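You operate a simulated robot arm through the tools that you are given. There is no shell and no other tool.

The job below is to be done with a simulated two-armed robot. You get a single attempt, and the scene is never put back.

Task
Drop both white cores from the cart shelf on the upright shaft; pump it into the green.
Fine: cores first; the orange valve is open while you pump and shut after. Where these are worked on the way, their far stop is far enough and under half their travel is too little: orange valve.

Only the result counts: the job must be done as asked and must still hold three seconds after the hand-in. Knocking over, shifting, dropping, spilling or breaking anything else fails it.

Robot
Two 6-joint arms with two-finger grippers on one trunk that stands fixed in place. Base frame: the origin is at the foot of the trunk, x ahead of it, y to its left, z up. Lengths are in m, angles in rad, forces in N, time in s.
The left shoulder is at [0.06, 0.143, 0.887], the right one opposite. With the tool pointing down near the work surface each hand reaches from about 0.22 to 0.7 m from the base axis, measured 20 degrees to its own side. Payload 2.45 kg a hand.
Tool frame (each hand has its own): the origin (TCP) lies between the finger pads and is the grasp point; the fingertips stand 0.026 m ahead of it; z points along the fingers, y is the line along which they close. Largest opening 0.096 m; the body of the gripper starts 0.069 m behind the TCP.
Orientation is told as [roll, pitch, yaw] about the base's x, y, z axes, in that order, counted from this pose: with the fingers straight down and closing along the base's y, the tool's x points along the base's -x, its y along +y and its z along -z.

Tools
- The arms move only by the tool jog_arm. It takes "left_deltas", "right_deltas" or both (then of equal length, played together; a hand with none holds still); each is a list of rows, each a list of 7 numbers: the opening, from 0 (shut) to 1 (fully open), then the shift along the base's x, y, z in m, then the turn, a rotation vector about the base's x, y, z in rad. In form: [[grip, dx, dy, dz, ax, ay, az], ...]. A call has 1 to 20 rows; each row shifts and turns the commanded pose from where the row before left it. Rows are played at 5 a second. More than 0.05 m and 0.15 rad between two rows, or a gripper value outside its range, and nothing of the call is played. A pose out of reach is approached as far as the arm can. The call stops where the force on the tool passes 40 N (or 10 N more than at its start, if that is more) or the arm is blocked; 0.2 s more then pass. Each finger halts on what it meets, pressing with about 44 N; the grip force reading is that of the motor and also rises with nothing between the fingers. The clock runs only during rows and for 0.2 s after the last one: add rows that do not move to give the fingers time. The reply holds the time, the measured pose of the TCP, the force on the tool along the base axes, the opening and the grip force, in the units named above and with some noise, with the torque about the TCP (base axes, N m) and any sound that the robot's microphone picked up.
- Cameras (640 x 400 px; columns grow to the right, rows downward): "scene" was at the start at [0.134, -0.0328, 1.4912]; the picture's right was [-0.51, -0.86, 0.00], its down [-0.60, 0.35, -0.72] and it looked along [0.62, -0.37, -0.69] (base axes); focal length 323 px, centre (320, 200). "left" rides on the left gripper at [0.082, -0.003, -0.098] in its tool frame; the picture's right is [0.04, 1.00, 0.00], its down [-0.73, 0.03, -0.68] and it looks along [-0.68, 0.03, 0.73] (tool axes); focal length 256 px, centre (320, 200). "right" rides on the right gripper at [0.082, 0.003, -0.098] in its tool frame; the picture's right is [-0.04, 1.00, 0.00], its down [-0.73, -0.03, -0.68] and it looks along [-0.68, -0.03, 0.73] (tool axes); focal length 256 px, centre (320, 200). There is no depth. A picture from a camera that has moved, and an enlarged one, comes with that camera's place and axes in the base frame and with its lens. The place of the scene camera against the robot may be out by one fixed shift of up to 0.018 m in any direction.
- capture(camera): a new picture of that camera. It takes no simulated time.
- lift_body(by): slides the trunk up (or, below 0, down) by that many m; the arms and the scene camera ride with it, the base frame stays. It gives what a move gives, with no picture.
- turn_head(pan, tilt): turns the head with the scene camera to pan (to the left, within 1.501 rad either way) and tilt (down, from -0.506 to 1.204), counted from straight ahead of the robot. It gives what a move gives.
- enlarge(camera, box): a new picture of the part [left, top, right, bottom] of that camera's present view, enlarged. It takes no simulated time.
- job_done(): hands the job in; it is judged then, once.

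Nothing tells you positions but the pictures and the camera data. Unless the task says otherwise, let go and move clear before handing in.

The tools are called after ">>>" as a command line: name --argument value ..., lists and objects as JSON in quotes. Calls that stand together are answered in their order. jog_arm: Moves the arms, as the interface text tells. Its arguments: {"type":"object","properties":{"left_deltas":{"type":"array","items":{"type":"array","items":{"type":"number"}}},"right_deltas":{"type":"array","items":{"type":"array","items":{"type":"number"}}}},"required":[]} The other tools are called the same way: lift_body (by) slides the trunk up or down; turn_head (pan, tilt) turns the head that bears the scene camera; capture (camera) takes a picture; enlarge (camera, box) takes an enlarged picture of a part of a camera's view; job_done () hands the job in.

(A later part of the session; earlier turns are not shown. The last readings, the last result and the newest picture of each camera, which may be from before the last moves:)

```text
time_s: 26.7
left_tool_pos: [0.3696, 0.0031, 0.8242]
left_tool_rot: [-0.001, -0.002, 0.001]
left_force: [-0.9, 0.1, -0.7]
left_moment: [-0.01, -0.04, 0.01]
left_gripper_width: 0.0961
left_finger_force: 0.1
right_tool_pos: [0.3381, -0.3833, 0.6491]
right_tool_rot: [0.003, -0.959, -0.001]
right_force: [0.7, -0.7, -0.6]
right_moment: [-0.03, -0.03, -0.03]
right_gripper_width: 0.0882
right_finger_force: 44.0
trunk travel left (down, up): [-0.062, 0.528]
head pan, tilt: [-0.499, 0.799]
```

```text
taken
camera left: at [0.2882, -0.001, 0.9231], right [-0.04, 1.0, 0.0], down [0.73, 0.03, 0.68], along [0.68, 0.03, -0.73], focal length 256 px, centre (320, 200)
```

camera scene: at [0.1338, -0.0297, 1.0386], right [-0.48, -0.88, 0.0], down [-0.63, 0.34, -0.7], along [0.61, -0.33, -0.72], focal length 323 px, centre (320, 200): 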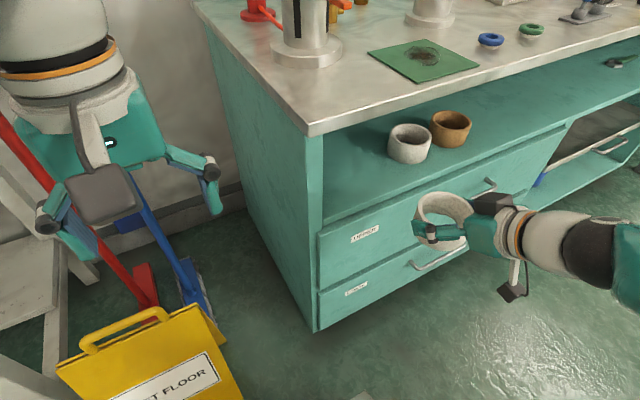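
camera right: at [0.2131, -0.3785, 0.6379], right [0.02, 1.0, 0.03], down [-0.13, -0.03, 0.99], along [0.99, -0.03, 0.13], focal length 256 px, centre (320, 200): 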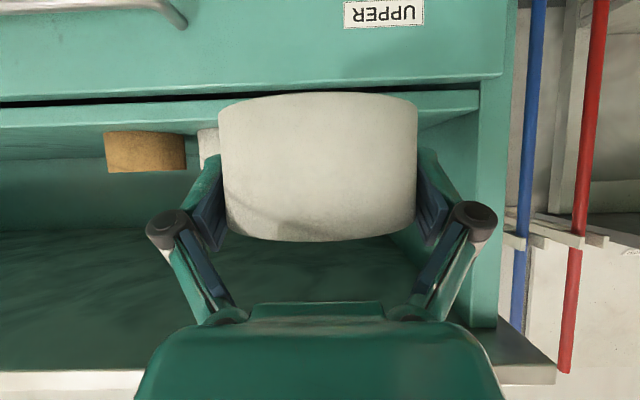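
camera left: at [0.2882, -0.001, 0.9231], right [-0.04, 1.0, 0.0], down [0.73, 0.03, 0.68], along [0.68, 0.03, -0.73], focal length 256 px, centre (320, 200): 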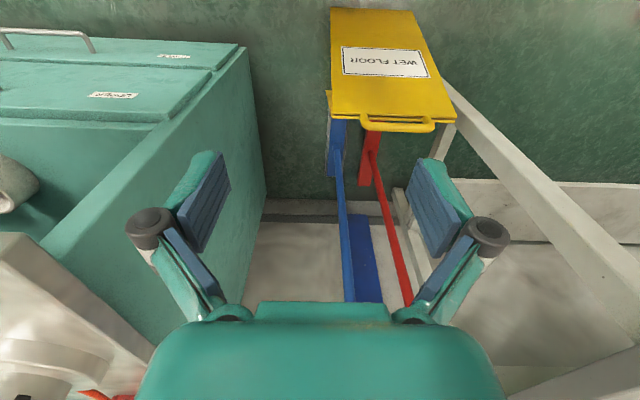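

The lift is limited to 0.4 per call; lifting by 0.4.

>>> lift_body --by 0.4

>>> capture --camera "scene"

>>> capture --camera "right"

>>> capture --camera "left"

```text
time_s: 30.6
left_tool_pos: [0.3713, 0.003, 1.2242]
left_tool_rot: [-0.002, -0.001, 0.001]
left_force: [0.7, 0.6, -0.2]
left_moment: [0.0, -0.02, 0.0]
left_gripper_width: 0.0958
left_finger_force: 0.1
right_tool_pos: [0.3395, -0.3822, 1.0478]
right_tool_rot: [0.002, -0.958, -0.002]
right_force: [-0.9, 0.9, -0.9]
right_moment: [-0.02, 0.01, -0.01]
right_gripper_width: 0.0884
right_finger_force: 44.0
trunk travel left (down, up): [-0.462, 0.128]
head pan, tilt: [-0.499, 0.799]
```

```text
taken
camera scene: at [0.134, -0.0297, 1.4385], right [-0.48, -0.88, 0.0], down [-0.63, 0.34, -0.7], along [0.61, -0.33, -0.72], focal length 323 px, centre (320, 200)
```

scene: 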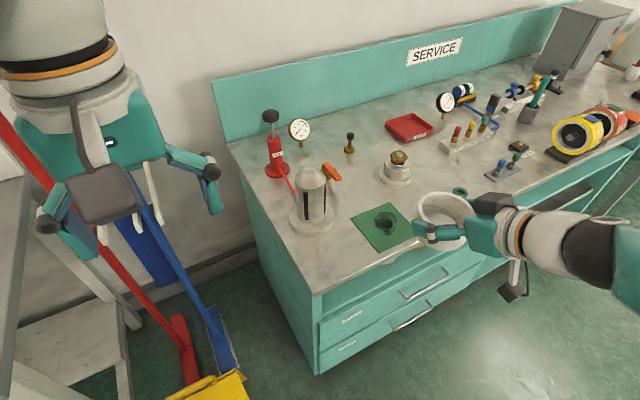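

```text
taken
camera right: at [0.2133, -0.3786, 1.0379], right [0.02, 1.0, 0.03], down [-0.13, -0.03, 0.99], along [0.99, -0.03, 0.13], focal length 256 px, centre (320, 200)
```

right: 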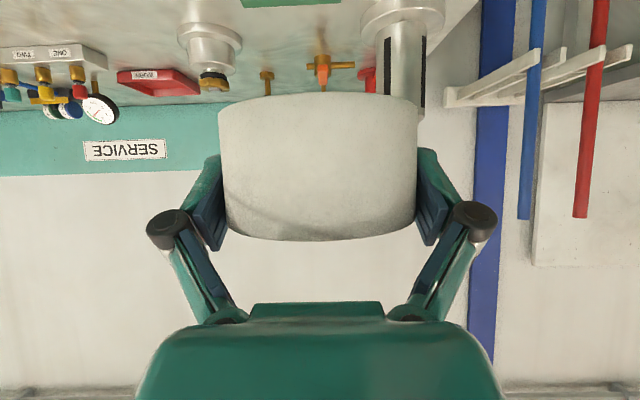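

```text
taken
camera left: at [0.2884, -0.0011, 1.323], right [-0.04, 1.0, 0.0], down [0.73, 0.03, 0.68], along [0.68, 0.03, -0.73], focal length 256 px, centre (320, 200)
```

left: 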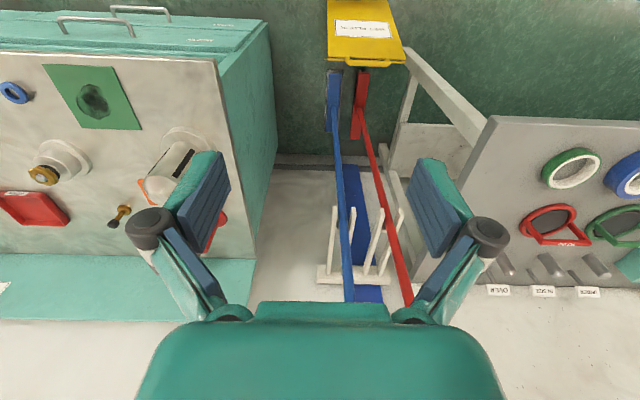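

Core A is up at z≈1.05. To get a side view of the shaft for x alignment, I'll swing the left hand (empty) to look across toward it from the left.

>>> jog_arm --left_deltas '[[1, 0.02, -0.001, -0.005, 0, 0, -0.1428], [1, 0.02, -0.001, -0.005, 0, 0, -0.1428], [1, 0.02, -0.001, -0.005, 0, 0, -0.1428], [1, 0.02, -0.001, -0.005, 0, 0, -0.1428], [1, 0.02, -0.001, -0.005, 0, 0, -0.1428], [1, 0.02, -0.001, -0.005, 0, 0, -0.1428], [1, 0.02, -0.001, -0.005, 0, 0, -0.1428], [1, 0.02, -0.001, -0.005, 0, 0, -0.1428], [1, 0.02, -0.001, -0.005, 0, 0, -0.1428], [1, 0.02, -0.001, -0.005, 0, 0, -0.1428], [1, 0.02, -0.001, -0.005, 0, 0, -0.1428], [1, 0, 0, 0, 0, 0, 0]]'

>>> capture --camera "left"

>>> capture --camera "scene"

```text
time_s: 33.2
left_tool_pos: [0.5421, 0.015, 1.1158]
left_tool_rot: [0.0, 0.0, -1.574]
left_force: [0.0, 0.2, 0.4]
left_moment: [-0.01, -0.05, 0.04]
left_gripper_width: 0.0961
left_finger_force: 0.2
left hand out of reach, approached as far as the arm can: row 3, 4, 5, 6, 7, 8, 9, 10, 11
right_tool_pos: [0.3399, -0.3827, 1.0478]
right_tool_rot: [0.001, -0.957, -0.001]
right_force: [-0.2, 0.1, -0.4]
right_moment: [0.0, 0.01, 0.03]
right_gripper_width: 0.0878
right_finger_force: 44.1
trunk travel left (down, up): [-0.462, 0.128]
head pan, tilt: [-0.499, 0.799]
```

```text
taken
camera left: at [0.5377, 0.0954, 1.2136], right [1.0, 0.04, 0.0], down [0.03, -0.73, 0.68], along [0.03, -0.68, -0.73], focal length 256 px, centre (320, 200)
```

left: 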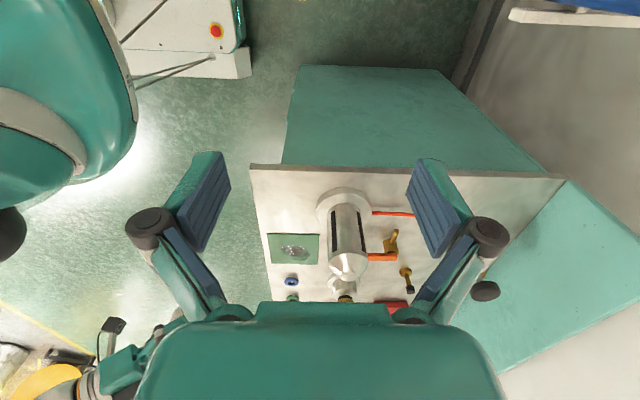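

```text
taken
camera scene: at [0.1339, -0.0295, 1.4386], right [-0.48, -0.88, 0.0], down [-0.63, 0.34, -0.7], along [0.61, -0.33, -0.72], focal length 323 px, centre (320, 200)
```

scene: 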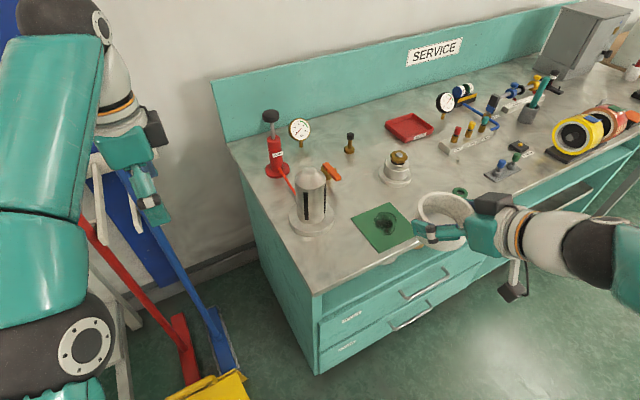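

The left camera now sees the shaft well. Enlarging to measure it.

>>> enlarge --camera "left" --box '[240, 160, 496, 320]'

>>> enlarge --camera "scene" --box '[220, 90, 412, 210]'

>>> enlarge --camera "scene" --box '[240, 150, 400, 250]'

>>> enlarge --camera "right" --box '[240, 0, 496, 160]'

```text
2.50 times, centred on (368, 240) of left
camera zoom: at [0.5377, 0.0954, 1.2136], right [1.0, 0.04, 0.0], down [0.03, -0.73, 0.68], along [0.03, -0.68, -0.73], focal length 640 px, centre (200, 100)
```

zoom: 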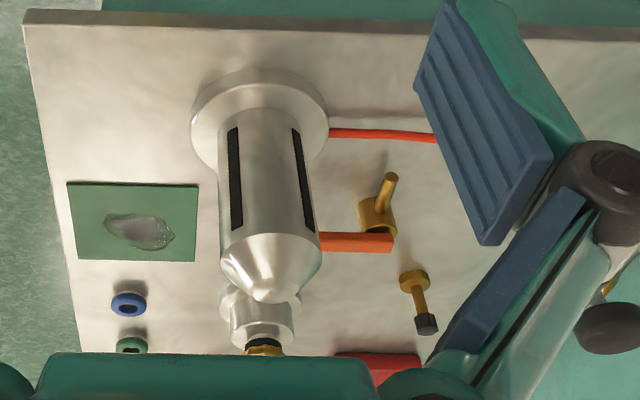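

```text
3.33 times, centred on (316, 150) of scene
camera zoom: at [0.1339, -0.0295, 1.4386], right [-0.48, -0.88, 0.0], down [-0.63, 0.34, -0.7], along [0.61, -0.33, -0.72], focal length 1077 px, centre (333, 367)
```

zoom: 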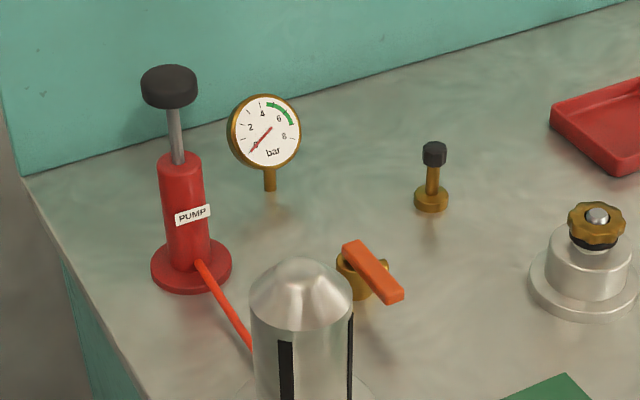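

```text
4.00 times, centred on (320, 200) of scene
camera zoom: at [0.1339, -0.0295, 1.4386], right [-0.48, -0.88, 0.0], down [-0.63, 0.34, -0.7], along [0.61, -0.33, -0.72], focal length 1292 px, centre (320, 200)
```

zoom: 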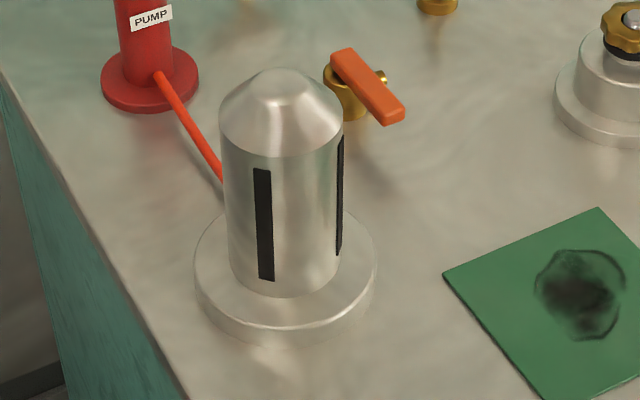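

```text
2.50 times, centred on (368, 80) of right
camera zoom: at [0.2132, -0.3785, 1.038], right [0.02, 1.0, 0.03], down [-0.13, -0.03, 0.99], along [0.99, -0.03, 0.13], focal length 640 px, centre (200, 500)
```

zoom: 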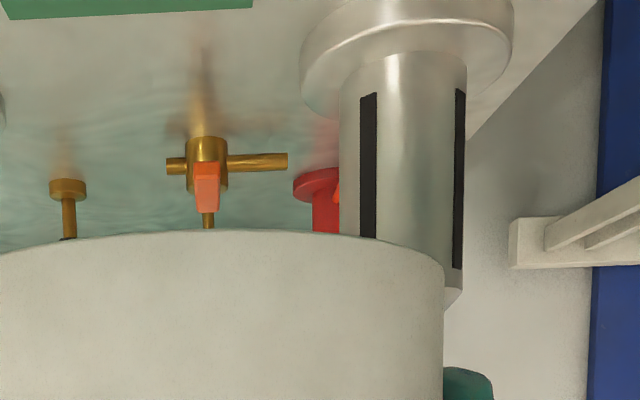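

Shaft axis is at about (0.599,-0.268), top at z≈1.00, diameter ≈0.070; flange top ≈0.853. I'll carry core A to just above the shaft tip and check from the left camera.

>>> jog_arm --right_deltas '[[0, 0, 0, 0.025, 0, 0, 0], [0, 0.03, 0.0115, 0, 0, 0, 0], [0, 0.03, 0.0115, 0, 0, 0, 0], [0, 0.03, 0.0115, 0, 0, 0, 0], [0, 0.03, 0.0115, 0, 0, 0, 0], [0, 0.03, 0.0115, 0, 0, 0, 0], [0, 0.03, 0.0115, 0, 0, 0, 0], [0, 0.03, 0.0115, 0, 0, 0, 0], [0, 0.03, 0.0115, 0, 0, 0, 0], [0, 0.021, 0.022, 0, 0, 0, 0], [0, 0, 0, 0, 0, 0, 0]]'

>>> capture --camera "left"

>>> capture --camera "right"

>>> capture --camera "scene"

```text
time_s: 35.6
left_tool_pos: [0.5426, 0.015, 1.1163]
left_tool_rot: [-0.001, 0.001, -1.572]
left_force: [0.2, -1.0, -1.0]
left_moment: [0.03, 0.03, -0.03]
left_gripper_width: 0.096
left_finger_force: 0.0
right_tool_pos: [0.5996, -0.2697, 1.0725]
right_tool_rot: [0.0, -0.958, -0.001]
right_force: [-0.5, 0.2, -1.2]
right_moment: [-0.01, 0.0, 0.03]
right_gripper_width: 0.0879
right_finger_force: 43.8
trunk travel left (down, up): [-0.462, 0.128]
head pan, tilt: [-0.499, 0.799]
```

```text
taken
camera left: at [0.5378, 0.0951, 1.2136], right [1.0, 0.04, 0.0], down [0.03, -0.73, 0.68], along [0.03, -0.68, -0.73], focal length 256 px, centre (320, 200)
```

left: 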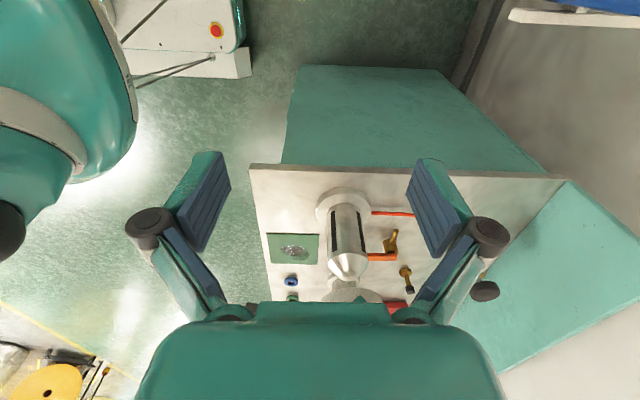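

```text
taken
camera right: at [0.4736, -0.2655, 1.0619], right [0.02, 1.0, 0.03], down [-0.13, -0.03, 0.99], along [0.99, -0.03, 0.13], focal length 256 px, centre (320, 200)
```

right: 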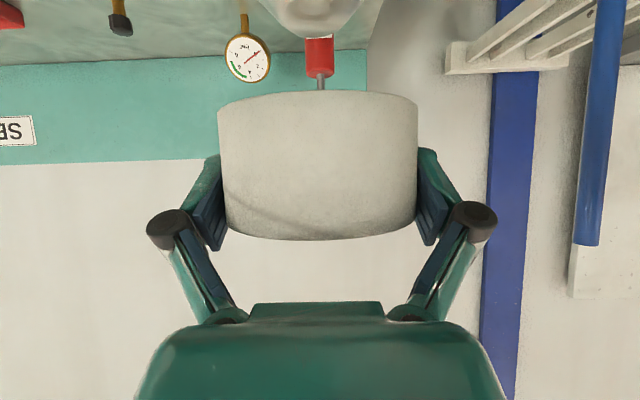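

```text
taken
camera scene: at [0.1342, -0.0298, 1.4385], right [-0.48, -0.88, 0.0], down [-0.63, 0.34, -0.7], along [0.61, -0.33, -0.72], focal length 323 px, centre (320, 200)
```

scene: 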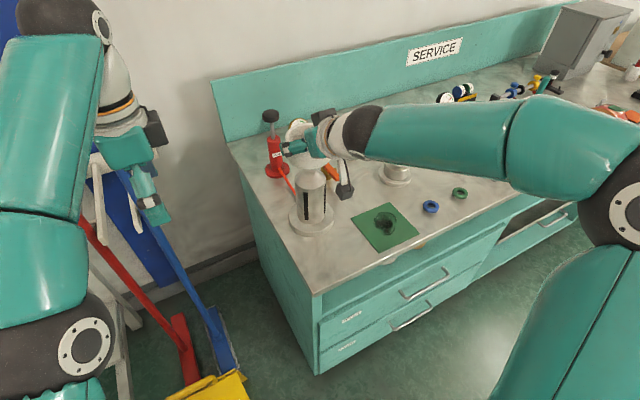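

The left gripper body hides the core in the left camera; I'll tilt the left hand so its camera looks more level toward the core.

>>> jog_arm --left_deltas '[[1, 0.0, 0, 0, -0.14, 0, 0], [1, 0, 0, 0, -0.14, 0, 0], [1, 0, 0, 0, -0.14, 0, 0], [1, 0, 0, 0, 0, 0, 0]]'

>>> capture --camera "left"

>>> enlarge --camera "right" --box '[200, 0, 440, 150]'

```text
time_s: 36.6
left_tool_pos: [0.5427, 0.0145, 1.1162]
left_tool_rot: [-0.003, -0.419, -1.571]
left_force: [0.8, -0.2, -0.7]
left_moment: [0.01, -0.01, -0.01]
left_gripper_width: 0.0961
left_finger_force: 0.0
right_tool_pos: [0.5996, -0.2698, 1.0722]
right_tool_rot: [0.002, -0.957, -0.002]
right_force: [0.0, 0.0, -1.8]
right_moment: [-0.01, 0.01, 0.02]
right_gripper_width: 0.0882
right_finger_force: 44.0
trunk travel left (down, up): [-0.462, 0.128]
head pan, tilt: [-0.499, 0.799]
```

```text
taken
camera left: at [0.5376, 0.128, 1.172], right [1.0, 0.04, -0.02], down [0.03, -0.39, 0.92], along [0.03, -0.92, -0.39], focal length 256 px, centre (320, 200)
```

left: 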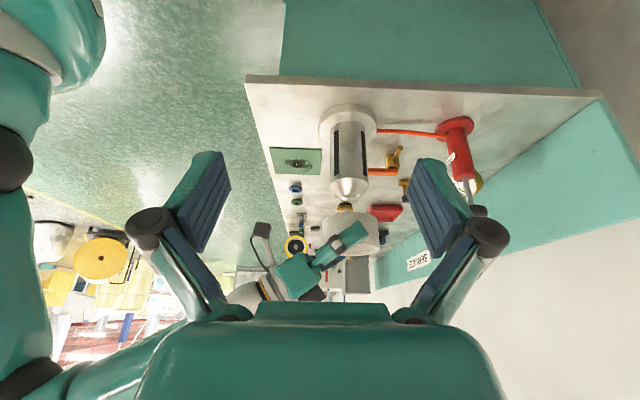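

```text
2.67 times, centred on (320, 75) of right
camera zoom: at [0.4737, -0.2658, 1.0616], right [0.02, 1.0, 0.03], down [-0.13, -0.03, 0.99], along [0.99, -0.03, 0.13], focal length 683 px, centre (320, 533)
```

zoom: 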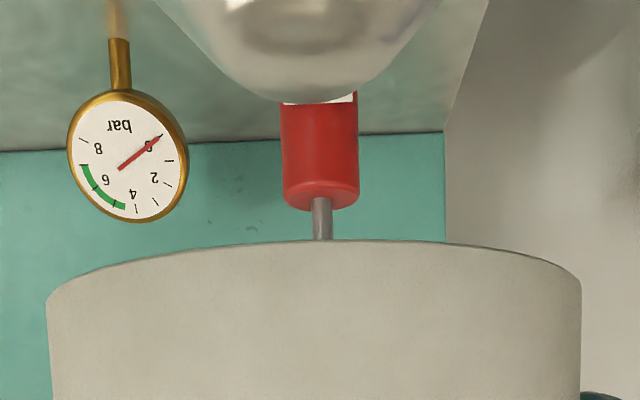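

Now the left camera sees both the cone tip and the held core. Enlarging for x alignment.

>>> enlarge --camera "left" --box '[270, 100, 430, 260]'

```text
2.50 times, centred on (350, 180) of left
camera zoom: at [0.5376, 0.128, 1.172], right [1.0, 0.04, -0.02], down [0.03, -0.39, 0.92], along [0.03, -0.92, -0.39], focal length 640 px, centre (245, 250)
```

zoom: 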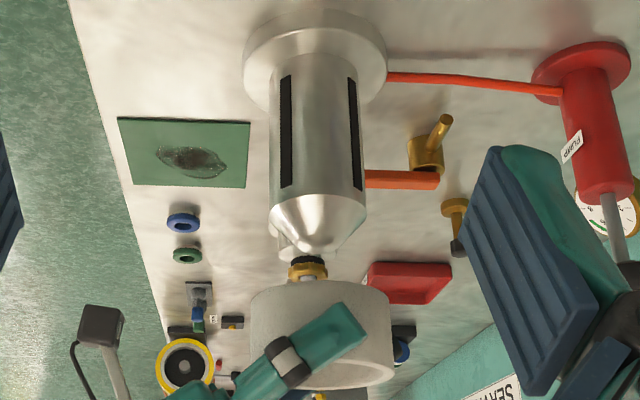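

Core and shaft agree within about 1–2 mm. Nudging by a millimetre and lowering over the cone.

>>> jog_arm --right_deltas '[[0, 0.001, 0.0008, 0, 0, 0, 0], [0, 0, 0, -0.015, 0, 0, 0], [0, 0, 0, -0.015, 0, 0, 0], [0, 0, 0, -0.015, 0, 0, 0], [0, 0, 0, -0.015, 0, 0, 0], [0, 0, 0, 0, 0, 0, 0]]'

>>> enlarge --camera "left" --box '[270, 100, 430, 260]'

>>> capture --camera "right"

```text
time_s: 38.0
left_tool_pos: [0.5417, 0.0155, 1.1167]
left_tool_rot: [-0.002, -0.421, -1.571]
left_force: [-0.1, 0.0, 0.5]
left_moment: [0.0, -0.01, -0.03]
left_gripper_width: 0.096
left_finger_force: 0.1
right_tool_pos: [0.602, -0.2685, 1.0137]
right_tool_rot: [0.001, -0.957, -0.002]
right_force: [-0.3, -0.2, -0.1]
right_moment: [-0.01, 0.02, 0.02]
right_gripper_width: 0.088
right_finger_force: 44.2
trunk travel left (down, up): [-0.462, 0.128]
head pan, tilt: [-0.499, 0.799]
```

```text
2.50 times, centred on (350, 180) of left
camera zoom: at [0.5374, 0.1282, 1.1723], right [1.0, 0.04, -0.02], down [0.03, -0.39, 0.92], along [0.03, -0.92, -0.39], focal length 640 px, centre (245, 250)
```

zoom: 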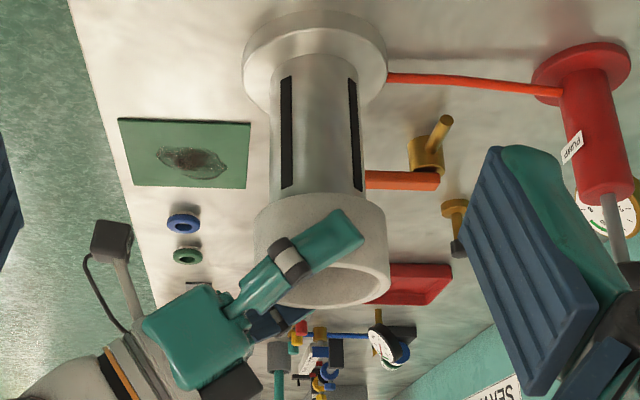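

```text
taken
camera right: at [0.4748, -0.2641, 1.003], right [0.02, 1.0, 0.03], down [-0.13, -0.03, 0.99], along [0.99, -0.03, 0.13], focal length 256 px, centre (320, 200)
```

right: 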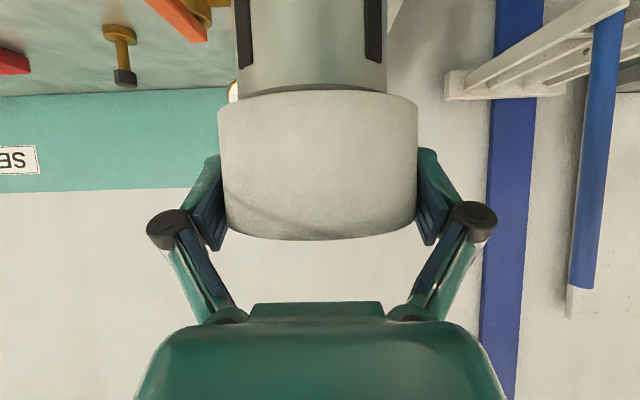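

Threading over the cone nicely. Checking y alignment in an enlarged right view.

>>> enlarge --camera "right" --box '[200, 0, 440, 150]'

```text
2.67 times, centred on (320, 75) of right
camera zoom: at [0.4748, -0.2641, 1.003], right [0.02, 1.0, 0.03], down [-0.13, -0.03, 0.99], along [0.99, -0.03, 0.13], focal length 683 px, centre (320, 533)
```

zoom: 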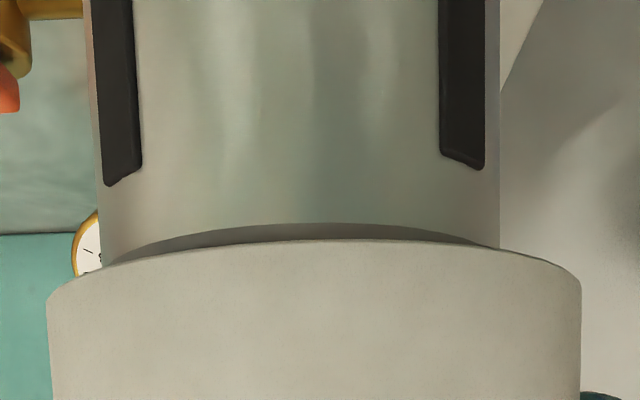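

The core is about 2 mm too far in +y; correcting and lowering further in small steps.

>>> jog_arm --right_deltas '[[0, -0.001, -0.0018, 0, 0, 0, 0], [0, 0, 0, -0.01, 0, 0, 0], [0, 0, 0, -0.01, 0, 0, 0], [0, 0, 0, -0.01, 0, 0, 0], [0, 0, 0, 0, 0, 0, 0]]'

>>> enlarge --camera "left" --box '[270, 100, 430, 260]'

>>> enlarge --camera "right" --box '[200, 0, 440, 150]'

```text
time_s: 39.2
left_tool_pos: [0.541, 0.0135, 1.1154]
left_tool_rot: [-0.004, -0.421, -1.57]
left_force: [-0.9, 0.7, 0.8]
left_moment: [-0.02, -0.01, 0.03]
left_gripper_width: 0.0958
left_finger_force: 0.1
right_tool_pos: [0.6007, -0.2704, 0.9829]
right_tool_rot: [0.0, -0.958, -0.002]
right_force: [0.0, 0.4, -0.8]
right_moment: [0.01, -0.02, -0.02]
right_gripper_width: 0.0879
right_finger_force: 44.0
trunk travel left (down, up): [-0.462, 0.128]
head pan, tilt: [-0.499, 0.799]
```

```text
2.50 times, centred on (350, 180) of left
camera zoom: at [0.5374, 0.1282, 1.1723], right [1.0, 0.04, -0.02], down [0.03, -0.39, 0.92], along [0.03, -0.92, -0.39], focal length 640 px, centre (245, 250)
```

zoom: 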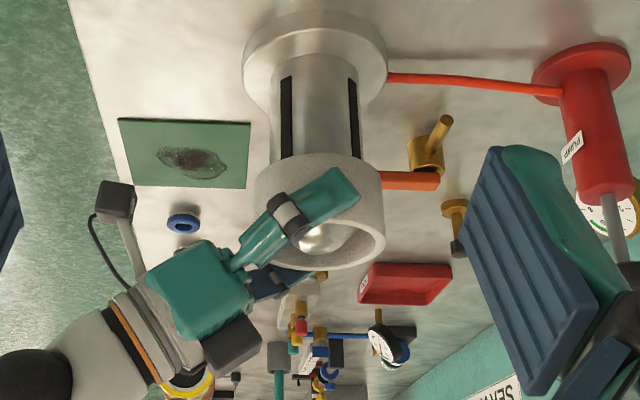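

```text
2.67 times, centred on (320, 75) of right
camera zoom: at [0.4742, -0.2658, 0.9729], right [0.02, 1.0, 0.03], down [-0.13, -0.03, 0.99], along [0.99, -0.03, 0.13], focal length 683 px, centre (320, 533)
```

zoom: 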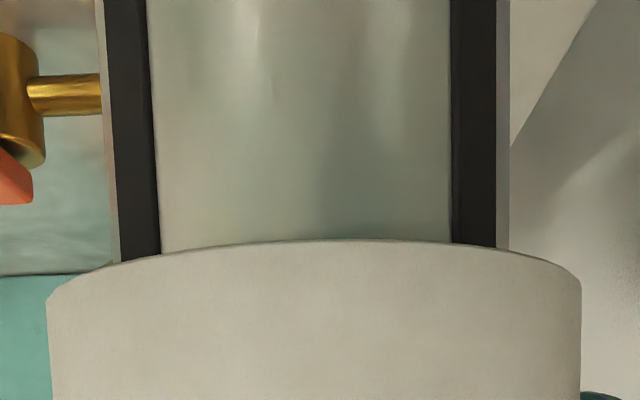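

Aligned in both views with no contact force. Lowering on until the core is well around the shaft.

>>> jog_arm --right_deltas '[[0, 0, 0, -0.012, 0, 0, 0], [0, 0, 0, -0.012, 0, 0, 0], [0, 0, 0, -0.012, 0, 0, 0], [0, 0, 0, -0.012, 0, 0, 0], [0, 0, 0, -0.012, 0, 0, 0], [0, 0, 0, -0.012, 0, 0, 0], [0, 0, 0, 0, 0, 0, 0]]'

>>> enlarge --camera "left" --box '[270, 100, 430, 260]'

>>> capture --camera "right"

>>> capture --camera "scene"

```text
time_s: 40.8
left_tool_pos: [0.5409, 0.0141, 1.1159]
left_tool_rot: [-0.004, -0.419, -1.57]
left_force: [0.6, 0.4, 0.6]
left_moment: [-0.02, 0.01, -0.01]
left_gripper_width: 0.096
left_finger_force: 0.0
right_tool_pos: [0.6032, -0.2667, 0.9154]
right_tool_rot: [-0.006, -0.955, -0.004]
right_force: [-0.2, -7.1, -0.1]
right_moment: [0.06, 0.0, 0.05]
right_gripper_width: 0.0879
right_finger_force: 43.8
right hand out of reach, approached as far as the arm can: row 6
trunk travel left (down, up): [-0.462, 0.128]
head pan, tilt: [-0.499, 0.799]
```

```text
2.50 times, centred on (350, 180) of left
camera zoom: at [0.5374, 0.1275, 1.1724], right [1.0, 0.04, -0.02], down [0.03, -0.39, 0.92], along [0.02, -0.92, -0.39], focal length 640 px, centre (245, 250)
```

zoom: 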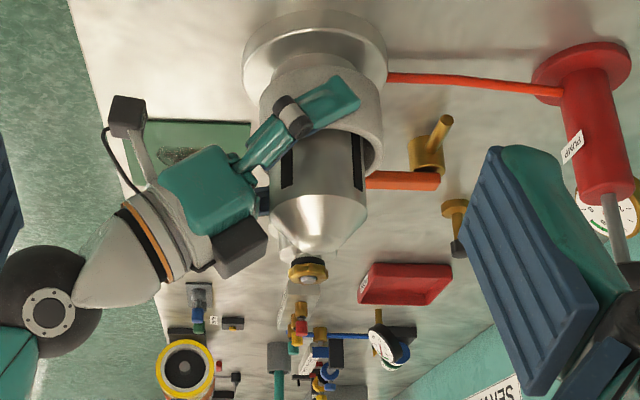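

```text
taken
camera right: at [0.4769, -0.2617, 0.9057], right [0.03, 1.0, 0.03], down [-0.13, -0.03, 0.99], along [0.99, -0.04, 0.13], focal length 256 px, centre (320, 200)
```

right: 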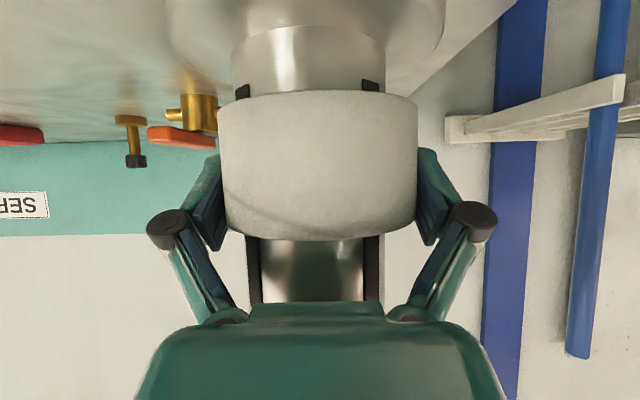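

```text
taken
camera scene: at [0.1344, -0.0305, 1.4385], right [-0.48, -0.88, 0.0], down [-0.63, 0.34, -0.7], along [0.61, -0.33, -0.72], focal length 323 px, centre (320, 200)
```

scene: 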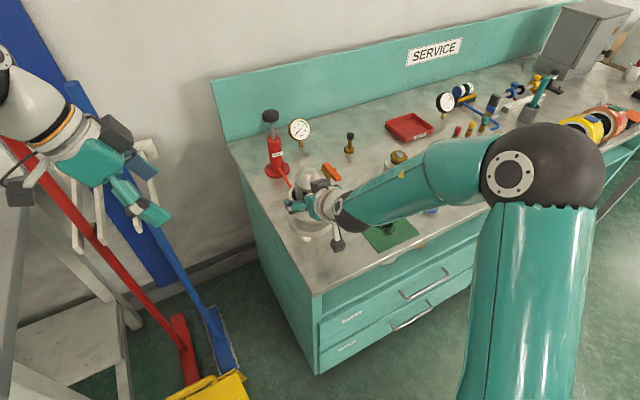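

The core is around the shaft, about 3 cm above the flange, and the arm is near a limit. Releasing it here to drop.

>>> jog_arm --right_deltas '[[1, 0, 0, 0, 0, 0, 0], [1, 0, 0, 0, 0, 0, 0], [1, 0, 0, 0, 0, 0, 0], [1, 0, 0, 0, 0, 0, 0]]'

>>> enlarge --camera "left" --box '[270, 100, 430, 260]'

>>> capture --camera "right"

```text
time_s: 41.8
left_tool_pos: [0.5414, 0.0144, 1.1153]
left_tool_rot: [-0.002, -0.42, -1.571]
left_force: [0.1, -0.3, -0.2]
left_moment: [0.02, -0.01, 0.04]
left_gripper_width: 0.0963
left_finger_force: 0.0
right_tool_pos: [0.6028, -0.2655, 0.9148]
right_tool_rot: [-0.003, -0.954, 0.0]
right_force: [-1.0, -0.1, -1.2]
right_moment: [0.02, -0.01, -0.02]
right_gripper_width: 0.0959
right_finger_force: 0.1
trunk travel left (down, up): [-0.462, 0.128]
head pan, tilt: [-0.499, 0.799]
```

```text
2.50 times, centred on (350, 180) of left
camera zoom: at [0.5375, 0.1281, 1.1722], right [1.0, 0.04, -0.02], down [0.03, -0.39, 0.92], along [0.02, -0.92, -0.39], focal length 640 px, centre (245, 250)
```

zoom: 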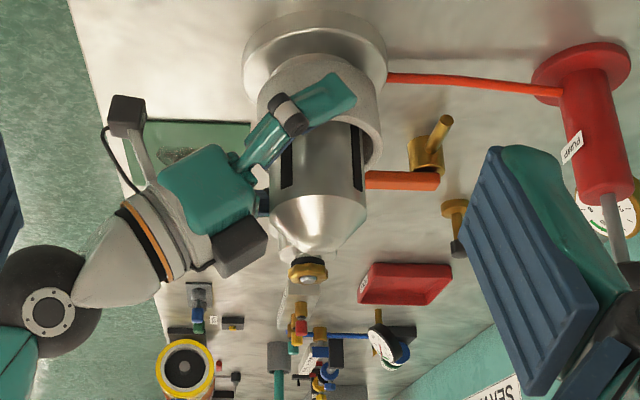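

```text
taken
camera right: at [0.4766, -0.2607, 0.9056], right [0.03, 1.0, 0.03], down [-0.13, -0.03, 0.99], along [0.99, -0.03, 0.13], focal length 256 px, centre (320, 200)
```

right: 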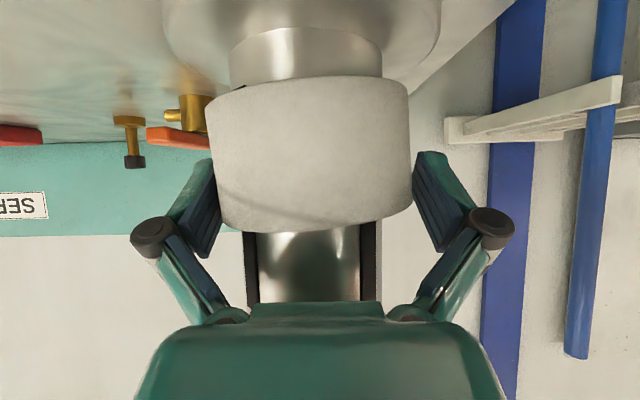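

The core caught on the -y finger and hangs slightly tilted. Shifting the hand 3 mm toward -y to free it.

>>> jog_arm --right_deltas '[[1, 0, -0.002, 0.0, 0, 0, 0], [1, 0, -0.002, 0.0, 0, 0, 0], [1, 0, 0, 0, 0, 0, 0]]'

>>> capture --camera "right"

```text
time_s: 42.6
left_tool_pos: [0.5418, 0.0154, 1.1168]
left_tool_rot: [-0.003, -0.422, -1.57]
left_force: [0.1, -0.2, 0.3]
left_moment: [0.0, -0.03, 0.01]
left_gripper_width: 0.0958
left_finger_force: 0.1
right_tool_pos: [0.6037, -0.2687, 0.9155]
right_tool_rot: [-0.007, -0.953, -0.002]
right_force: [0.5, -0.7, 0.0]
right_moment: [0.01, 0.03, 0.01]
right_gripper_width: 0.0957
right_finger_force: 0.1
trunk travel left (down, up): [-0.462, 0.128]
head pan, tilt: [-0.499, 0.799]
```

```text
taken
camera right: at [0.4767, -0.2628, 0.9071], right [0.03, 1.0, 0.03], down [-0.13, -0.02, 0.99], along [0.99, -0.03, 0.13], focal length 256 px, centre (320, 200)
```

right: 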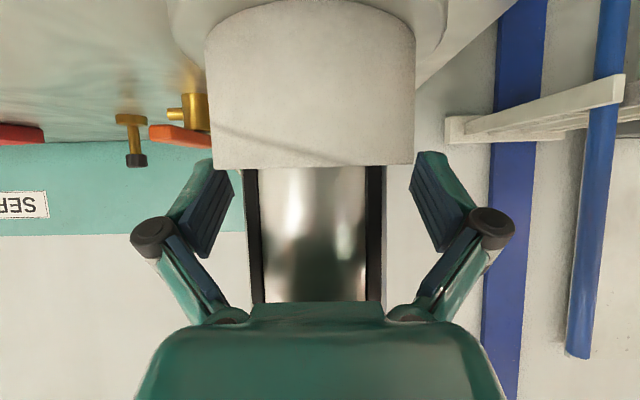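

Core A dropped onto the flange and sits level. Backing the right hand away up and out.

>>> jog_arm --right_deltas '[[1, 0, 0, 0.015, 0, 0, 0], [1, -0.015, 0, 0.015, 0, 0, 0], [1, -0.03, 0, 0.02, 0, 0, 0], [1, -0.04, 0, 0.02, 0, 0, 0], [1, -0.04, 0, 0.02, 0, 0, 0], [1, -0.04, 0, 0.02, 0, 0, 0], [1, -0.04, 0, 0, 0, 0, 0], [1, -0.04, -0.02, 0, 0, 0, 0], [1, -0.03, -0.03, 0, 0, 0, 0], [1, 0, 0, 0, 0, 0, 0]]'

>>> capture --camera "left"

>>> capture --camera "right"

>>> capture --camera "scene"

```text
time_s: 44.8
left_tool_pos: [0.5417, 0.0136, 1.1176]
left_tool_rot: [-0.003, -0.42, -1.57]
left_force: [-0.1, 0.5, 0.0]
left_moment: [0.02, -0.03, -0.03]
left_gripper_width: 0.0957
left_finger_force: 0.1
right_tool_pos: [0.3799, -0.2948, 1.036]
right_tool_rot: [0.002, -0.929, -0.002]
right_force: [-0.8, -0.1, 0.0]
right_moment: [-0.02, -0.05, -0.02]
right_gripper_width: 0.0962
right_finger_force: 0.1
right hand out of reach, approached as far as the arm can: row 7, 8, 9
trunk travel left (down, up): [-0.462, 0.128]
head pan, tilt: [-0.499, 0.799]
```

```text
taken
camera left: at [0.5371, 0.1282, 1.1724], right [1.0, 0.04, -0.02], down [0.03, -0.39, 0.92], along [0.03, -0.92, -0.39], focal length 256 px, centre (320, 200)
```

left: 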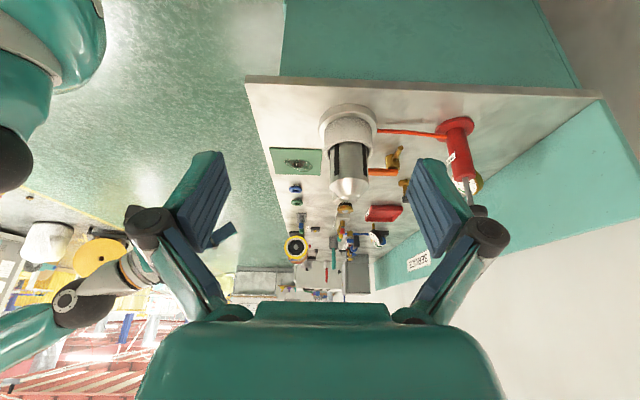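

```text
taken
camera right: at [0.2527, -0.291, 1.0289], right [0.03, 1.0, 0.03], down [-0.11, -0.03, 0.99], along [0.99, -0.03, 0.11], focal length 256 px, centre (320, 200)
```

right: 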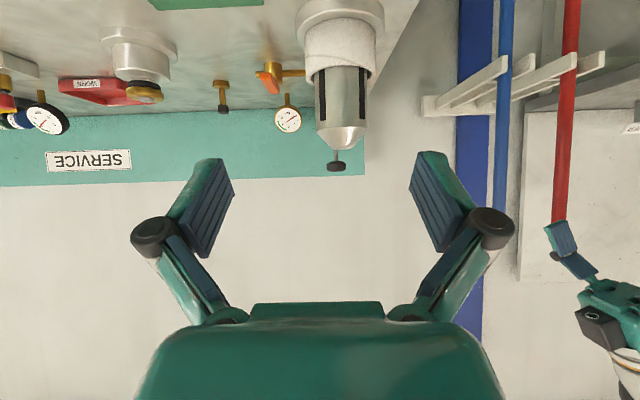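

```text
taken
camera scene: at [0.134, -0.0296, 1.4385], right [-0.48, -0.88, 0.0], down [-0.63, 0.34, -0.7], along [0.61, -0.33, -0.72], focal length 323 px, centre (320, 200)
```

scene: 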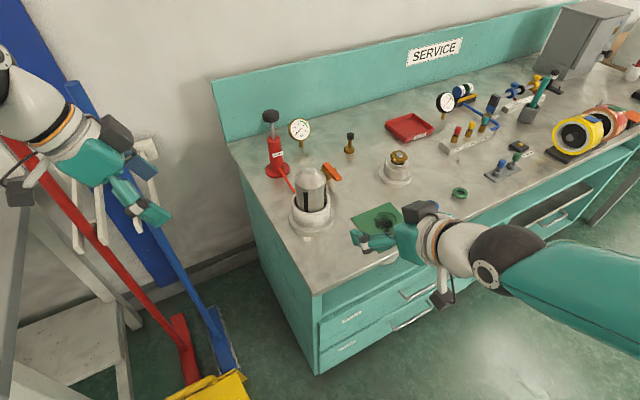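

Core A is seated. Before lowering for core B, I'll bring the left hand back to its tucked pose and move the right hand to y≈-0.45 in front of the bench.

>>> jog_arm --left_deltas '[[1, 0, 0, 0, 0.14, 0, 0], [1, 0, 0, 0, 0.14, 0, 0], [1, 0, 0, 0, 0.14, 0, 0], [1, -0.02, 0, 0, 0, 0, 0.1428], [1, -0.02, 0, 0, 0, 0, 0.1428], [1, -0.02, 0, 0, 0, 0, 0.1428], [1, -0.02, 0, 0, 0, 0, 0.1428], [1, -0.02, 0, 0, 0, 0, 0.1428], [1, -0.02, 0, 0, 0, 0, 0.1428], [1, -0.02, 0, 0, 0, 0, 0.1428], [1, -0.02, 0, 0, 0, 0, 0.1428], [1, -0.01, 0, 0, 0, 0, 0.1428], [1, 0, 0, 0, 0, 0, 0.1428], [1, 0, 0, 0, 0, 0, 0.1428]]' --right_deltas '[[1, 0, -0.02, 0, 0, 0, 0], [1, 0, -0.02, 0, 0, 0, 0], [1, 0, -0.02, 0, 0, 0, 0], [1, 0, -0.02, 0, 0, 0, 0], [1, 0, -0.02, 0, 0, 0, 0], [1, 0, -0.02, 0, 0, 0, 0], [1, 0, -0.02, 0, 0, 0, 0], [1, 0, 0, 0, 0, 0, 0], [1, 0, 0, 0, 0, 0, 0], [1, 0, 0, 0, 0, 0, 0], [1, 0, 0, 0, 0, 0, 0], [1, 0, 0, 0, 0, 0, 0], [1, 0, 0, 0, 0, 0, 0], [1, 0, 0, 0, 0, 0, 0]]'

>>> capture --camera "scene"

```text
time_s: 47.8
left_tool_pos: [0.3712, 0.0151, 1.1151]
left_tool_rot: [-0.002, 0.001, 0.003]
left_force: [-0.5, 0.7, 0.3]
left_moment: [0.02, -0.02, -0.01]
left_gripper_width: 0.0962
left_finger_force: 0.1
right_tool_pos: [0.3731, -0.4131, 1.0267]
right_tool_rot: [0.015, -0.909, -0.005]
right_force: [-1.1, 0.5, 0.0]
right_moment: [0.01, -0.03, -0.02]
right_gripper_width: 0.0962
right_finger_force: 0.1
right hand out of reach, approached as far as the arm can: row 1, 2
trunk travel left (down, up): [-0.462, 0.128]
head pan, tilt: [-0.499, 0.799]
```

```text
taken
camera scene: at [0.1339, -0.0296, 1.4385], right [-0.48, -0.88, 0.0], down [-0.63, 0.34, -0.7], along [0.61, -0.33, -0.72], focal length 323 px, centre (320, 200)
```

scene: 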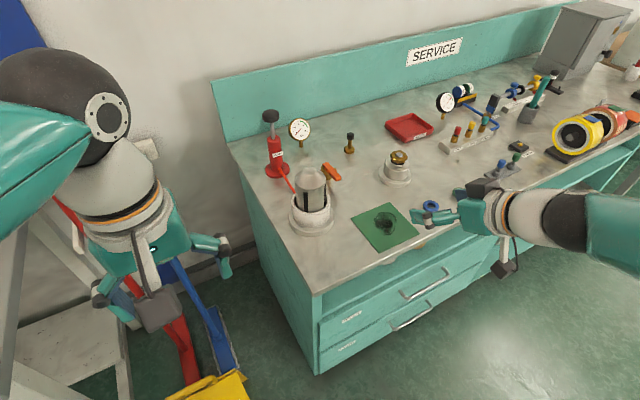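

Now set the right hand at x≈0.335, y≈-0.50 with its earlier tilt before lowering.

>>> jog_arm --right_deltas '[[1, -0.01, -0.022, 0.005, -0.015, -0.025, 0], [1, -0.01, -0.022, 0.005, 0, -0.024, 0], [1, -0.01, -0.022, 0.005, 0, 0, 0], [1, -0.008, -0.02, 0.005, 0, 0, 0], [1, 0, 0, 0, 0, 0, 0]]'

>>> capture --camera "right"

```text
time_s: 49.0
left_tool_pos: [0.373, 0.0162, 1.1159]
left_tool_rot: [-0.003, 0.001, 0.002]
left_force: [-0.4, 0.4, -1.0]
left_moment: [-0.03, 0.0, 0.0]
left_gripper_width: 0.0962
left_finger_force: 0.0
right_tool_pos: [0.3358, -0.4992, 1.0494]
right_tool_rot: [-0.011, -0.958, 0.016]
right_force: [-0.2, 1.0, -0.3]
right_moment: [0.01, -0.01, -0.01]
right_gripper_width: 0.0961
right_finger_force: 0.0
trunk travel left (down, up): [-0.462, 0.128]
head pan, tilt: [-0.499, 0.799]
```

```text
taken
camera right: at [0.2092, -0.4955, 1.0393], right [0.02, 1.0, 0.03], down [-0.13, -0.02, 0.99], along [0.99, -0.02, 0.13], focal length 256 px, centre (320, 200)
```

right: 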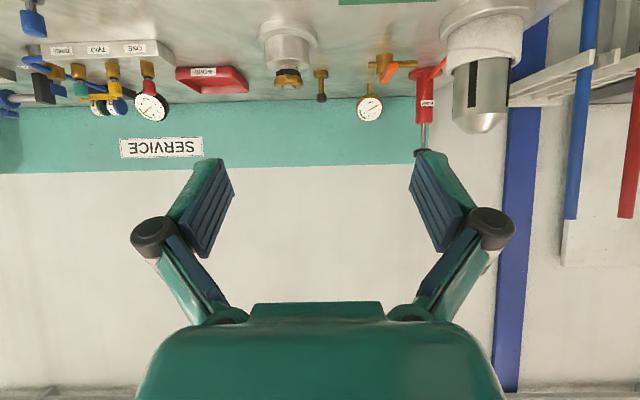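

Small orientation correction, then lowering the trunk by 0.4 again.

>>> jog_arm --right_deltas '[[1, 0, 0, 0, 0.0063, 0, -0.007], [1, 0, 0, 0, 0, 0, 0]]'

>>> lift_body --by -0.4

>>> capture --camera "right"

>>> capture --camera "scene"

```text
time_s: 49.6
left_tool_pos: [0.3708, 0.0161, 1.1162]
left_tool_rot: [-0.003, 0.0, 0.001]
left_force: [0.1, -0.4, -0.5]
left_moment: [0.0, 0.0, -0.04]
left_gripper_width: 0.0961
left_finger_force: 0.0
right_tool_pos: [0.3355, -0.4989, 1.0485]
right_tool_rot: [0.0, -0.956, -0.001]
right_force: [-0.6, -0.8, -0.9]
right_moment: [0.03, -0.03, 0.02]
right_gripper_width: 0.0959
right_finger_force: 0.1
trunk travel left (down, up): [-0.462, 0.128]
head pan, tilt: [-0.499, 0.799]
```

```text
time_s: 53.4
left_tool_pos: [0.3726, 0.0154, 0.7155]
left_tool_rot: [-0.002, -0.001, 0.0]
left_force: [-0.6, 0.0, 0.4]
left_moment: [0.0, -0.03, -0.02]
left_gripper_width: 0.0958
left_finger_force: 0.0
right_tool_pos: [0.3341, -0.4996, 0.6493]
right_tool_rot: [-0.001, -0.958, -0.001]
right_force: [1.0, -0.1, -0.1]
right_moment: [0.02, 0.01, -0.03]
right_gripper_width: 0.096
right_finger_force: 0.2
trunk travel left (down, up): [-0.062, 0.528]
head pan, tilt: [-0.499, 0.799]
```

```text
taken
camera right: at [0.209, -0.4942, 0.639], right [0.03, 1.0, 0.03], down [-0.13, -0.03, 0.99], along [0.99, -0.03, 0.13], focal length 256 px, centre (320, 200)
```

right: 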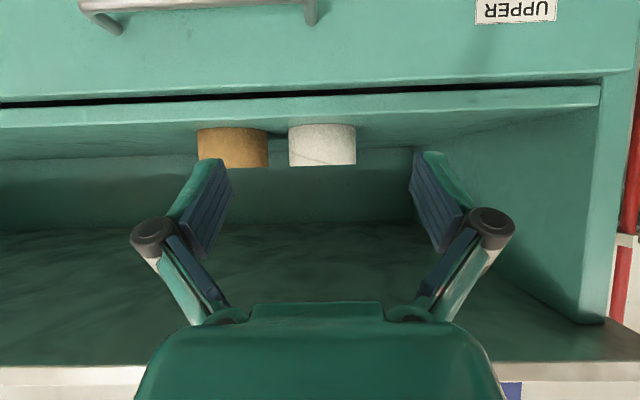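

```text
taken
camera scene: at [0.1338, -0.0296, 1.0386], right [-0.48, -0.88, 0.0], down [-0.63, 0.34, -0.7], along [0.61, -0.33, -0.72], focal length 323 px, centre (320, 200)
```

scene: 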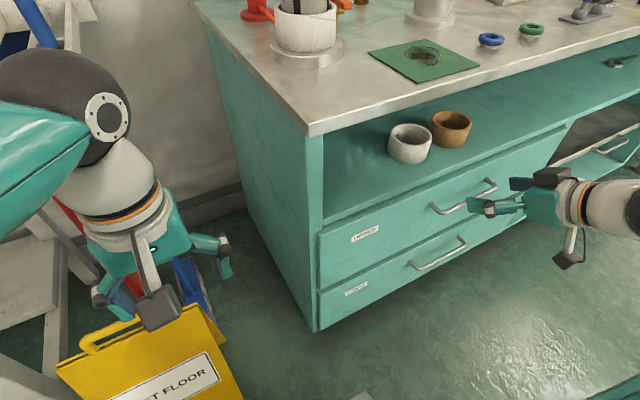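

Core B is almost straight ahead (y≈-0.500). Moving down to grasp height and closer for the final alignment.

>>> jog_arm --right_deltas '[[1, 0.02, -0.0013, -0.013, 0, 0, 0], [1, 0.03, 0, -0.013, 0, 0, 0], [1, 0.03, 0, 0, 0, 0, 0], [1, 0.03, 0, 0, 0, 0, 0], [1, 0.03, 0, 0, 0, 0, 0], [1, 0.01, 0, 0, 0, 0, 0], [1, 0, 0, 0, 0, 0, 0]]'

>>> enlarge --camera "right" --box '[200, 100, 440, 250]'

>>> capture --camera "right"

```text
time_s: 55.0
left_tool_pos: [0.3727, 0.0145, 0.7155]
left_tool_rot: [-0.001, 0.0, -0.003]
left_force: [-0.5, -0.3, -0.5]
left_moment: [0.01, -0.02, -0.03]
left_gripper_width: 0.0962
left_finger_force: 0.0
right_tool_pos: [0.4879, -0.499, 0.6214]
right_tool_rot: [-0.002, -0.957, -0.002]
right_force: [-0.5, 0.2, 0.6]
right_moment: [-0.03, -0.01, -0.05]
right_gripper_width: 0.0959
right_finger_force: 0.0
trunk travel left (down, up): [-0.062, 0.528]
head pan, tilt: [-0.499, 0.799]
```

```text
2.67 times, centred on (320, 175) of right
camera zoom: at [0.361, -0.4948, 0.6119], right [0.03, 1.0, 0.03], down [-0.13, -0.03, 0.99], along [0.99, -0.03, 0.13], focal length 683 px, centre (320, 267)
```

zoom: 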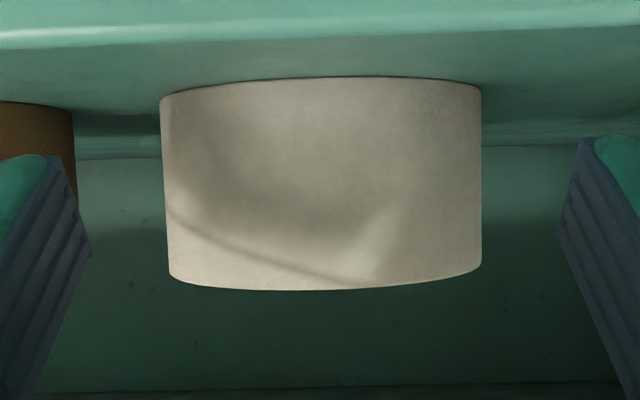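

```text
taken
camera right: at [0.361, -0.4948, 0.6119], right [0.03, 1.0, 0.03], down [-0.13, -0.03, 0.99], along [0.99, -0.03, 0.13], focal length 256 px, centre (320, 200)
```

right: 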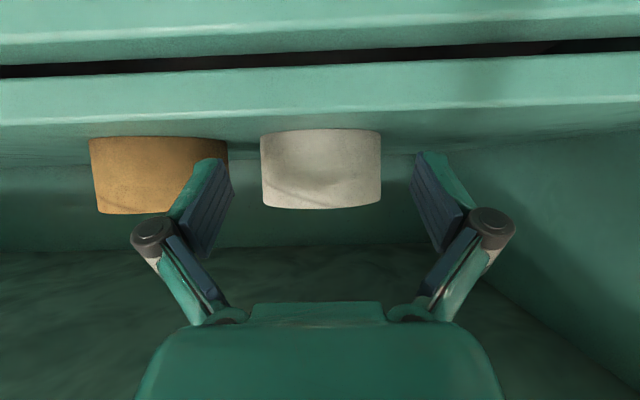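

Core B is centred with the hand. Advancing 7 cm to straddle it.

>>> jog_arm --right_deltas '[[1, 0.015, 0, 0, 0, 0, 0], [1, 0.015, 0, 0, 0, 0, 0], [1, 0.012, 0, 0, 0, 0, 0], [1, 0.01, 0, 0, 0, 0, 0], [1, 0.01, 0, 0, 0, 0, 0], [1, 0.008, 0, 0, 0, 0, 0], [1, 0, 0, 0, 0, 0, 0]]'

>>> capture --camera "right"

```text
time_s: 56.6
left_tool_pos: [0.3725, 0.0139, 0.7166]
left_tool_rot: [-0.002, 0.001, 0.001]
left_force: [0.1, 0.4, 0.8]
left_moment: [0.02, -0.02, 0.03]
left_gripper_width: 0.0959
left_finger_force: 0.0
right_tool_pos: [0.5547, -0.4999, 0.6226]
right_tool_rot: [0.0, -0.956, -0.002]
right_force: [0.4, -0.7, -0.5]
right_moment: [0.04, -0.02, -0.01]
right_gripper_width: 0.0962
right_finger_force: 0.1
trunk travel left (down, up): [-0.062, 0.528]
head pan, tilt: [-0.499, 0.799]
```

```text
taken
camera right: at [0.4291, -0.495, 0.6123], right [0.03, 1.0, 0.03], down [-0.13, -0.03, 0.99], along [0.99, -0.03, 0.13], focal length 256 px, centre (320, 200)
```

right: 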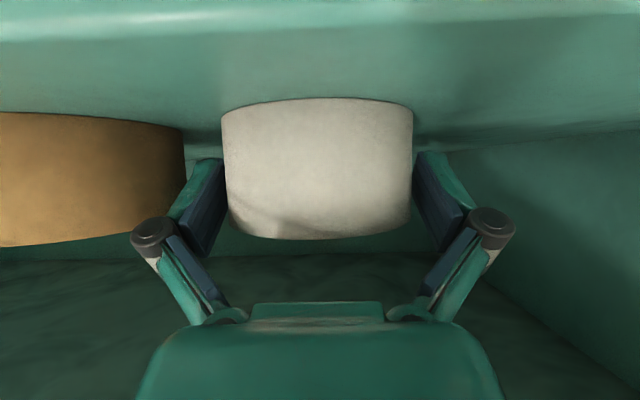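

Straddled. Advancing 3 mm more for a centred grip and closing.

>>> jog_arm --right_deltas '[[1, 0.0035, 0, 0, 0, 0, 0], [1, 0, 0, 0, 0, 0, 0], [0, 0, 0, 0, 0, 0, 0], [0, 0, 0, 0, 0, 0, 0], [0, 0, 0, 0, 0, 0, 0], [0, 0, 0, 0, 0, 0, 0]]'

>>> capture --camera "right"

```text
time_s: 58.0
left_tool_pos: [0.3719, 0.0156, 0.7154]
left_tool_rot: [-0.001, 0.001, 0.0]
left_force: [-0.2, -0.5, -0.2]
left_moment: [-0.04, 0.0, 0.02]
left_gripper_width: 0.0959
left_finger_force: 0.0
right_tool_pos: [0.5585, -0.4996, 0.6231]
right_tool_rot: [-0.001, -0.957, -0.001]
right_force: [0.3, -0.8, 2.4]
right_moment: [-0.06, 0.09, 0.0]
right_gripper_width: 0.0883
right_finger_force: 43.6
trunk travel left (down, up): [-0.062, 0.528]
head pan, tilt: [-0.499, 0.799]
```

```text
taken
camera right: at [0.4327, -0.495, 0.6134], right [0.03, 1.0, 0.03], down [-0.13, -0.03, 0.99], along [0.99, -0.03, 0.13], focal length 256 px, centre (320, 200)
```

right: 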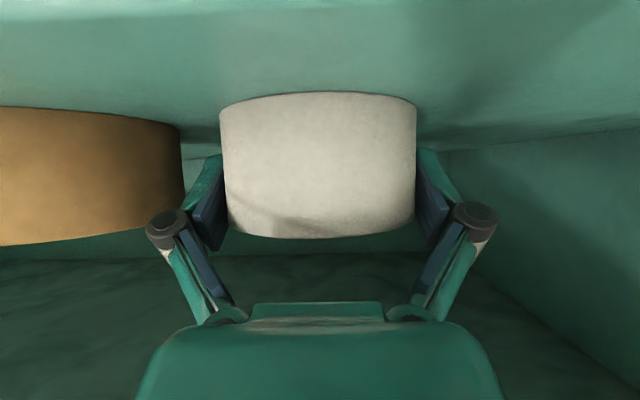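

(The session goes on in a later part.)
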